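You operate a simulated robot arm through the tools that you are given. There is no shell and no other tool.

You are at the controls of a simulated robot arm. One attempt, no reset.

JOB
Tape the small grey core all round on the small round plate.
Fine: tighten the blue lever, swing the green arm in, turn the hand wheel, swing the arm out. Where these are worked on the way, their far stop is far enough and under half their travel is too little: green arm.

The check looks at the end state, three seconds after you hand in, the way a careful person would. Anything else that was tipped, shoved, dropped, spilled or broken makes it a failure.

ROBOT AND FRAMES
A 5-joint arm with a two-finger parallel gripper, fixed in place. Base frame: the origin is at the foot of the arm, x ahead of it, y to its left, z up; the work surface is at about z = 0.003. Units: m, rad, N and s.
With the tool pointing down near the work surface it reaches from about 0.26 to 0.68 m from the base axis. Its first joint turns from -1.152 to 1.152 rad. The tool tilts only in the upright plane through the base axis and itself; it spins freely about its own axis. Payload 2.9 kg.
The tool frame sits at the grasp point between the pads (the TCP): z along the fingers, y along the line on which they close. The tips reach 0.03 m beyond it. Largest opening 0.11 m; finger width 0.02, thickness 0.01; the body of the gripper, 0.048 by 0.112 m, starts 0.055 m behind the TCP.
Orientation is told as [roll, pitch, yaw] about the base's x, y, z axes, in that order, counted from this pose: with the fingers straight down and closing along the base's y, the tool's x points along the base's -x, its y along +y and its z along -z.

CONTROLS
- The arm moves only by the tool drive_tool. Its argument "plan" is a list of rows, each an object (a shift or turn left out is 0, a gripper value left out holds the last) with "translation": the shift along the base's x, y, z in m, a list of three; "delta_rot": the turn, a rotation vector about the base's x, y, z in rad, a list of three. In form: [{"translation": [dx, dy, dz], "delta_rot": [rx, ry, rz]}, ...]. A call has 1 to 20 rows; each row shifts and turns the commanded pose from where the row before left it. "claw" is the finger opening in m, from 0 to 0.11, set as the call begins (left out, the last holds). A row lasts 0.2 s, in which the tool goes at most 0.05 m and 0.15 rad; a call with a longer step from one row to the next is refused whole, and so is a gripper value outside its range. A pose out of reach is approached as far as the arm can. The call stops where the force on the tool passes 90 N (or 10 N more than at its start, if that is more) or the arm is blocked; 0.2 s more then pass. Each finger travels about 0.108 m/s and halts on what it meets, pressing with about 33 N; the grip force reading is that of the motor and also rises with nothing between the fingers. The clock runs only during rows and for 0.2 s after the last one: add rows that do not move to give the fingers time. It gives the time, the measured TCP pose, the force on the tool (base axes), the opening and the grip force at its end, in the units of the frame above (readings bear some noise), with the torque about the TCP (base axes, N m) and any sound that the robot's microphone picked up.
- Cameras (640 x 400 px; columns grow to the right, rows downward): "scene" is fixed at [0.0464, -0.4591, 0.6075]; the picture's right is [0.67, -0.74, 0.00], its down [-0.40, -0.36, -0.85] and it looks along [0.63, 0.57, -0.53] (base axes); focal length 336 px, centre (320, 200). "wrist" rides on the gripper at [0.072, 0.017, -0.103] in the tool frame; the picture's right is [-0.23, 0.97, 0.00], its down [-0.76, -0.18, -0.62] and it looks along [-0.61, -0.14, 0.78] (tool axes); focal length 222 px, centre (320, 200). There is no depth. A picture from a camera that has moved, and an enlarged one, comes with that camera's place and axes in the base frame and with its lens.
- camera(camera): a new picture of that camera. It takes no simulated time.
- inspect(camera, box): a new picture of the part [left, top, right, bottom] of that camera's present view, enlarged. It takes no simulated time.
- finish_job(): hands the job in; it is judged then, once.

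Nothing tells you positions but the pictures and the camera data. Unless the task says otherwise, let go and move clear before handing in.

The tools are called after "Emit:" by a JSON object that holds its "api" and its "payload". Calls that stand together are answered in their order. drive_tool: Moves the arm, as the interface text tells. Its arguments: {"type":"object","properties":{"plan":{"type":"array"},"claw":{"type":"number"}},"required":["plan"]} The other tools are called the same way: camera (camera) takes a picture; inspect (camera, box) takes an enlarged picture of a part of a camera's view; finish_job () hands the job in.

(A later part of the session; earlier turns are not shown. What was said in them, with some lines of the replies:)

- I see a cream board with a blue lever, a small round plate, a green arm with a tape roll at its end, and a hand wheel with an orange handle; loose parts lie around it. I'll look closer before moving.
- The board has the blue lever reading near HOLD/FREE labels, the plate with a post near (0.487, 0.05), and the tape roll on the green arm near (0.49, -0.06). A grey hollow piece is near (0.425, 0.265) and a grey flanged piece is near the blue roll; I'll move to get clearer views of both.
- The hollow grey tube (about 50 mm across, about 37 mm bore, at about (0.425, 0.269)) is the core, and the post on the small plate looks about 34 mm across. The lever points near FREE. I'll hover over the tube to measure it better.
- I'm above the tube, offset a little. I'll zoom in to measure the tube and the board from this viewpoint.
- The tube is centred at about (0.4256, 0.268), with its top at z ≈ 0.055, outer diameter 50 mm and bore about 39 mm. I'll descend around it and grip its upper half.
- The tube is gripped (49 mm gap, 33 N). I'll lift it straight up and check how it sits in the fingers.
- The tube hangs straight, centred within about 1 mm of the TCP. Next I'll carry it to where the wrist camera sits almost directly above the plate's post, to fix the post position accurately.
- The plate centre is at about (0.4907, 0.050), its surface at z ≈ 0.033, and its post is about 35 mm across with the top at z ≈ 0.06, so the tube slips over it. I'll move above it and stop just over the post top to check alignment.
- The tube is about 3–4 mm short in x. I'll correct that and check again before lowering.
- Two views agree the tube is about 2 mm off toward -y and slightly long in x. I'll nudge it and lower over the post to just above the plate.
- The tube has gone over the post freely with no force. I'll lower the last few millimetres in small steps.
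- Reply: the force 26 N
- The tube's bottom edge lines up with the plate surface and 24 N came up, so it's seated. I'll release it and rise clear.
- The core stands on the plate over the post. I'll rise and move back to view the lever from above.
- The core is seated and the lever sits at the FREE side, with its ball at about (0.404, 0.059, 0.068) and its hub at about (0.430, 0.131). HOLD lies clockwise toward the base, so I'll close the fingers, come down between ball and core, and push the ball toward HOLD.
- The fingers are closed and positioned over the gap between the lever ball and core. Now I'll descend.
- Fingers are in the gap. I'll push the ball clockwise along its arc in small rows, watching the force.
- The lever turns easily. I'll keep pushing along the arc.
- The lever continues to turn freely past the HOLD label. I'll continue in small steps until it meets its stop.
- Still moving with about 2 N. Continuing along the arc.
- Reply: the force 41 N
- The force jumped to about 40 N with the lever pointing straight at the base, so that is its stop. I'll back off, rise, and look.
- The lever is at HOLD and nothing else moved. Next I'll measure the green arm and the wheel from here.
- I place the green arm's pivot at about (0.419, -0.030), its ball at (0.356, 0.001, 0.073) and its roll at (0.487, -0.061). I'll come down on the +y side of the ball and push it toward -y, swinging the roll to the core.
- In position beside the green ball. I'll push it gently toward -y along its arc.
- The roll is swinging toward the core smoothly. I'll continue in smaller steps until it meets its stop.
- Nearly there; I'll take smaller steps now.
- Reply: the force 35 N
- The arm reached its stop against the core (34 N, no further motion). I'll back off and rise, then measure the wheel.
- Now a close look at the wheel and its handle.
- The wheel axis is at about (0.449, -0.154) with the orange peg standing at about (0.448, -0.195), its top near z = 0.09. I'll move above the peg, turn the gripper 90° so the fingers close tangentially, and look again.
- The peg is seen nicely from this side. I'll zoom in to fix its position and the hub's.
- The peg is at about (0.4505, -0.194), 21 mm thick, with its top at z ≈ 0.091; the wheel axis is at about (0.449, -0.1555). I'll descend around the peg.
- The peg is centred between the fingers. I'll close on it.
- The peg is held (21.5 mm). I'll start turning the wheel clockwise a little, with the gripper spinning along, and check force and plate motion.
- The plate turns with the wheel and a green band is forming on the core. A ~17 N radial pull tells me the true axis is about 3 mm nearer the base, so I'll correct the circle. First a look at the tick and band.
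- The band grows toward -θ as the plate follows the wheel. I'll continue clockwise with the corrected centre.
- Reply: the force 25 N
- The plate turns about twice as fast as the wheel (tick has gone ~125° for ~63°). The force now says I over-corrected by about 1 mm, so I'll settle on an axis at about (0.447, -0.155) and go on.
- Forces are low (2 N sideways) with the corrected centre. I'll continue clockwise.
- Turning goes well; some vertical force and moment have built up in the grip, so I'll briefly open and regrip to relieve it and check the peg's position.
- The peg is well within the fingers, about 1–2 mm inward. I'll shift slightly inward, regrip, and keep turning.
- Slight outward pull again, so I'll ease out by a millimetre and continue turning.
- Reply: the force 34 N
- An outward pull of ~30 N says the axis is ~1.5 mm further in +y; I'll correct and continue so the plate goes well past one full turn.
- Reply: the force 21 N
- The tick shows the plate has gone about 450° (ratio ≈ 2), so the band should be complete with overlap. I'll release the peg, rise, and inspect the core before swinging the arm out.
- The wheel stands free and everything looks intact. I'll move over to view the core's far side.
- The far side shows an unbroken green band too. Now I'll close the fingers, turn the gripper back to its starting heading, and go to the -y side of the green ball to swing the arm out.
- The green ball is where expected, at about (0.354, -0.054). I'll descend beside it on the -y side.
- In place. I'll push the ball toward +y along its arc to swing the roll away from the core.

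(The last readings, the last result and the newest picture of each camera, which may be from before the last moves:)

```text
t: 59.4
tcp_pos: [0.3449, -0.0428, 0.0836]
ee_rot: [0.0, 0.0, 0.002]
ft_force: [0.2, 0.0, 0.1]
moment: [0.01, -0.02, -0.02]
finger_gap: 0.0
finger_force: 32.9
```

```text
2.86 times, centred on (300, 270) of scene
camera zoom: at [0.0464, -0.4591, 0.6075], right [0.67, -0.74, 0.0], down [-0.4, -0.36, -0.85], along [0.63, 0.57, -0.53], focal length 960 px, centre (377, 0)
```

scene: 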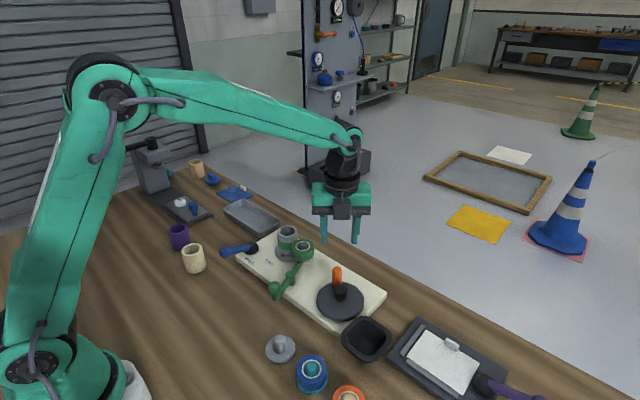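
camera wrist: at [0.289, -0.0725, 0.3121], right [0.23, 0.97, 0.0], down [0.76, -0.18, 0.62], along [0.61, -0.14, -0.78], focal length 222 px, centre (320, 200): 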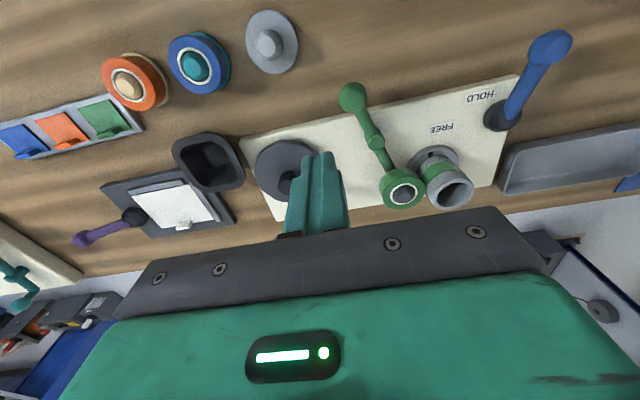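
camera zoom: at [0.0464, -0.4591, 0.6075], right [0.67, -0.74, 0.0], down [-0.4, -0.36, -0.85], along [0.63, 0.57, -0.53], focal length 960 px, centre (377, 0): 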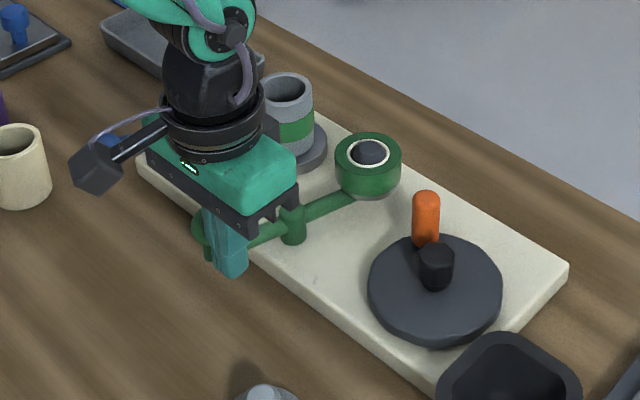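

The arm swings out smoothly. I'll keep pushing until its stop, in small steps.

Emit:
{"api": "drive_tool", "payload": {"plan": [{"translation": [-0.0005, 0.006, 0]}, {"translation": [-0.0002, 0.006, 0]}, {"translation": [0.0003, 0.004, 0]}, {"translation": [0.0003, 0.003, 0]}, {}]}}

Emit:
{"api": "inspect", "payload": {"camera": "scene", "box": [200, 200, 400, 340]}}

```text
t: 60.6
tcp_pos: [0.3456, -0.0247, 0.0829]
ee_rot: [0.001, 0.002, -0.003]
ft_force: [-17.7, -43.5, 20.2]
moment: [0.22, -0.22, -0.25]
finger_gap: 0.0001
finger_force: 32.9
```

```text
2.86 times, centred on (300, 270) of scene
camera zoom: at [0.0463, -0.4592, 0.6075], right [0.67, -0.74, 0.0], down [-0.4, -0.36, -0.85], along [0.63, 0.57, -0.53], focal length 960 px, centre (377, 0)
```

zoom: 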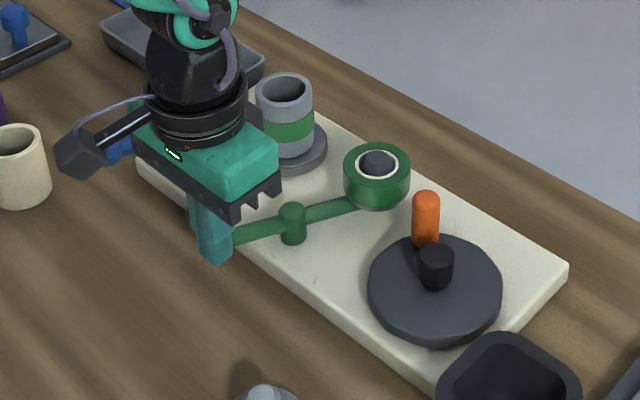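

The force rose to ~47 N with the roll back at its original spot: the out stop. I'll back off, rise, and inspect the band all round.

Emit:
{"api": "drive_tool", "payload": {"plan": [{"translation": [-0.002, -0.008, 0]}, {"translation": [-0.002, -0.015, 0]}, {"translation": [0, -0.005, 0.035]}, {"translation": [0, 0, 0.045]}, {"translation": [0.01, 0.02, 0.04]}, {"translation": [0.02, 0.03, 0]}, {}, {}]}}

Emit:
{"api": "camera", "payload": {"camera": "wrist"}}

Emit:
{"api": "camera", "payload": {"camera": "scene"}}

Emit:
{"api": "inspect", "payload": {"camera": "scene", "box": [240, 200, 360, 290]}}

```text
t: 62.4
tcp_pos: [0.3716, -0.0019, 0.2059]
ee_rot: [0.0, 0.001, 0.001]
ft_force: [0.1, 0.5, -0.1]
moment: [-0.01, 0.01, 0.0]
finger_gap: 0.0
finger_force: 32.9
```

```text
taken
camera wrist: at [0.2997, 0.015, 0.3087], right [0.23, 0.97, 0.0], down [0.76, -0.18, 0.62], along [0.61, -0.14, -0.78], focal length 222 px, centre (320, 200)
```

wrist: 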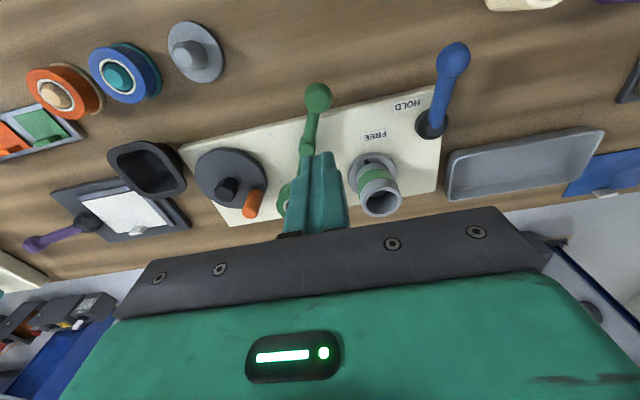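

```text
taken
```

scene: 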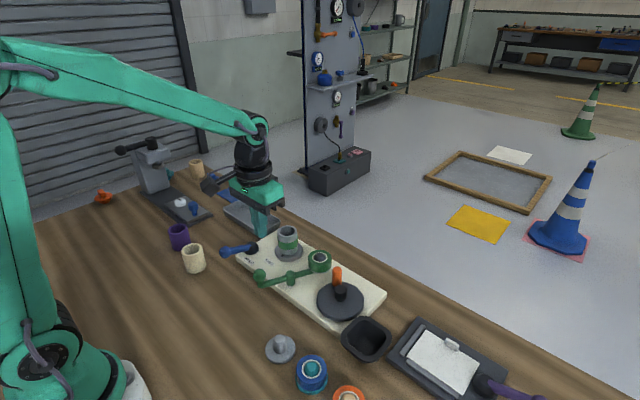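

```text
4.44 times, centred on (300, 245) of scene
camera zoom: at [0.0464, -0.4591, 0.6075], right [0.67, -0.74, 0.0], down [-0.4, -0.36, -0.85], along [0.63, 0.57, -0.53], focal length 1494 px, centre (409, 0)
```

zoom: 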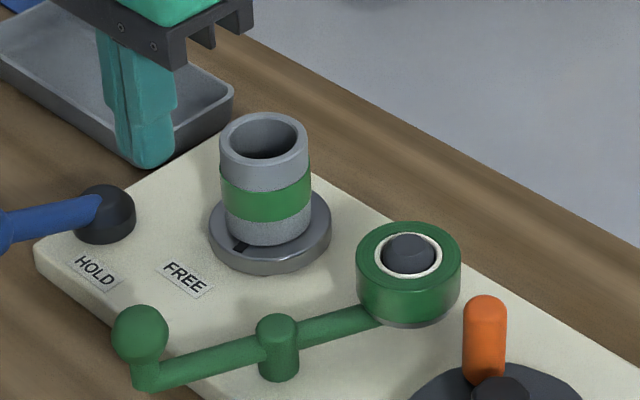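

From here the band is unbroken on the visible sides. I'll zoom with the wrist camera, then look from the -y/+x side for the last unseen part.

Emit:
{"api": "inspect", "payload": {"camera": "wrist", "box": [330, 130, 430, 230]}}

Emit:
{"api": "drive_tool", "payload": {"plan": [{"translation": [0.015, 0, 0.01], "delta_rot": [0, 0, 0.143]}, {"translation": [0.02, 0, 0], "delta_rot": [0, 0, 0.143]}, {"translation": [0.02, 0, 0], "delta_rot": [0, 0, 0.143]}, {"translation": [0.02, 0, 0], "delta_rot": [0, 0, 0.143]}, {"translation": [0.02, 0.005, 0], "delta_rot": [0, 0, 0.143]}, {"translation": [0.02, 0.005, 0], "delta_rot": [0, 0, 0.143]}, {"translation": [0.02, 0.01, 0], "delta_rot": [0, 0, 0.143]}, {"translation": [0.02, 0.01, 0], "delta_rot": [0, 0, 0.143]}, {"translation": [0.01, 0.01, 0], "delta_rot": [0, 0, 0.143]}, {"translation": [0, 0.004, 0], "delta_rot": [0, 0, 0.143]}, {"delta_rot": [0, 0, 0.1408]}, {"translation": [0, 0, -0.03]}, {}]}}

Emit:
{"api": "camera", "payload": {"camera": "wrist"}}

```text
4.00 times, centred on (380, 180) of wrist
camera zoom: at [0.2997, 0.015, 0.3087], right [0.23, 0.97, 0.0], down [0.76, -0.18, 0.62], along [0.61, -0.14, -0.78], focal length 888 px, centre (80, 280)
```

zoom: 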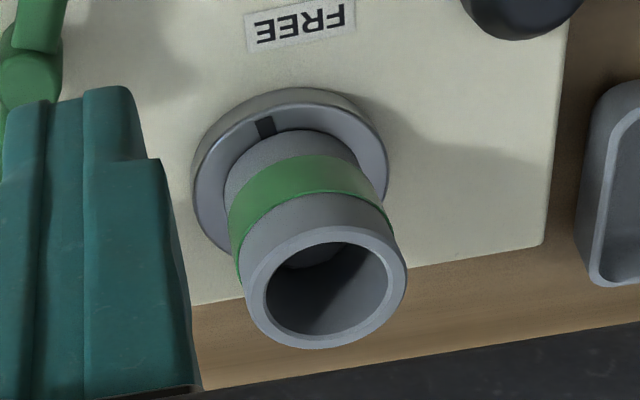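

```text
t: 65.2
tcp_pos: [0.5365, 0.0436, 0.1828]
ee_rot: [0.0, -0.001, 1.571]
ft_force: [-0.6, -0.1, -0.5]
moment: [-0.03, 0.01, -0.03]
finger_gap: 0.0002
finger_force: 33.2
```

```text
taken
camera wrist: at [0.5206, -0.029, 0.285], right [-0.97, 0.23, 0.0], down [0.18, 0.76, 0.62], along [0.14, 0.61, -0.78], focal length 222 px, centre (320, 200)
```

wrist: 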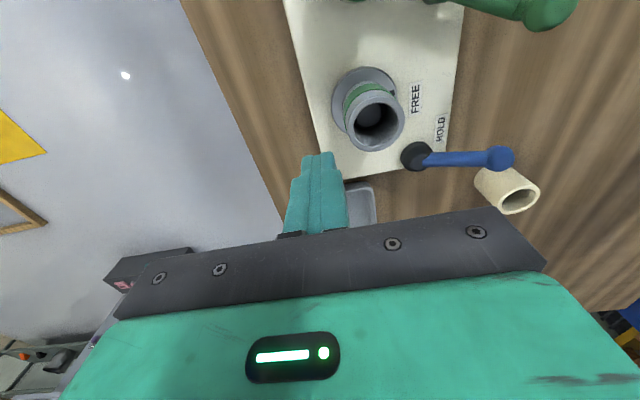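

Emit:
{"api": "inspect", "payload": {"camera": "wrist", "box": [310, 50, 430, 165]}}

Emit:
{"api": "inspect", "payload": {"camera": "scene", "box": [200, 200, 400, 340]}}

```text
3.48 times, centred on (370, 108) of wrist
camera zoom: at [0.5206, -0.029, 0.285], right [-0.97, 0.23, 0.0], down [0.18, 0.76, 0.62], along [0.14, 0.61, -0.78], focal length 773 px, centre (146, 522)
```

zoom: 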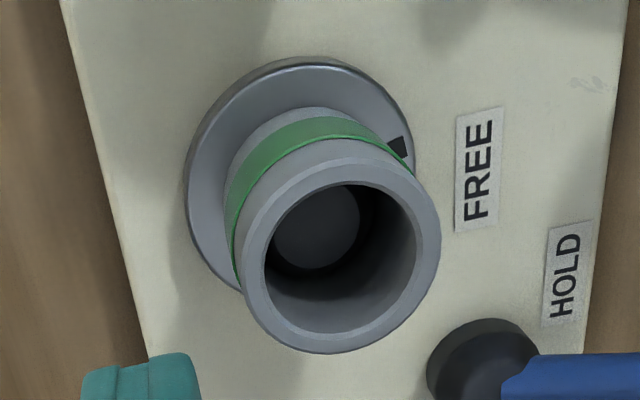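

```text
2.86 times, centred on (300, 270) of scene
camera zoom: at [0.0464, -0.4591, 0.6075], right [0.67, -0.74, 0.0], down [-0.4, -0.36, -0.85], along [0.63, 0.57, -0.53], focal length 960 px, centre (377, 0)
```

zoom: 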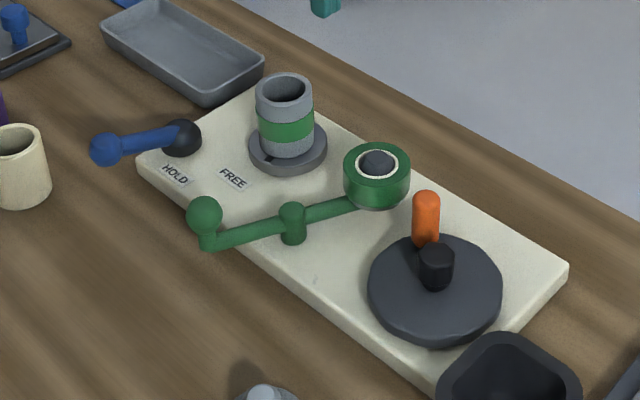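

The tape runs unbroken all round the core. The core sits on the plate, the lever is on HOLD, the arm is at its out stop, and nothing else moved. I'll rise a bit more to be clear, then hand in.

Emit:
{"api": "drive_tool", "payload": {"plan": [{"translation": [0, 0, 0.03]}, {"translation": [0, 0, 0.03]}, {}]}}

```text
t: 66.0
tcp_pos: [0.5382, 0.0421, 0.2448]
ee_rot: [-0.001, -0.001, 1.571]
ft_force: [-0.6, 0.2, 0.1]
moment: [0.01, -0.04, 0.0]
finger_gap: 0.0001
finger_force: 33.4
```

The gripper is empty and well clear of everything, and the taped core stands on the plate. Handing in now.

Emit:
{"api": "finish_job", "payload": {}}

```text
The job is handed in.
```

The small grey core is taped all round in green and sits on the small round plate, and I've handed the job in. The result of the check hasn't come back.

- **Core:** I placed it over the plate's post. From four camera views around it afterwards, I saw no gap in the band.
- **Blue lever:** I turned it to HOLD until it met its stop, and left it there.
- **Green arm:** I swung it in until it stopped at the core. After taping I swung it back out to its far stop.
- **Hand wheel:** I turned it clockwise about 228°. The plate turns about twice as fast as the wheel, so it went round roughly 450°, which gives one full wrap plus about a quarter turn of overlap.

I saw nothing else tipped or moved in the pictures. The gripper is empty and raised clear of the board.
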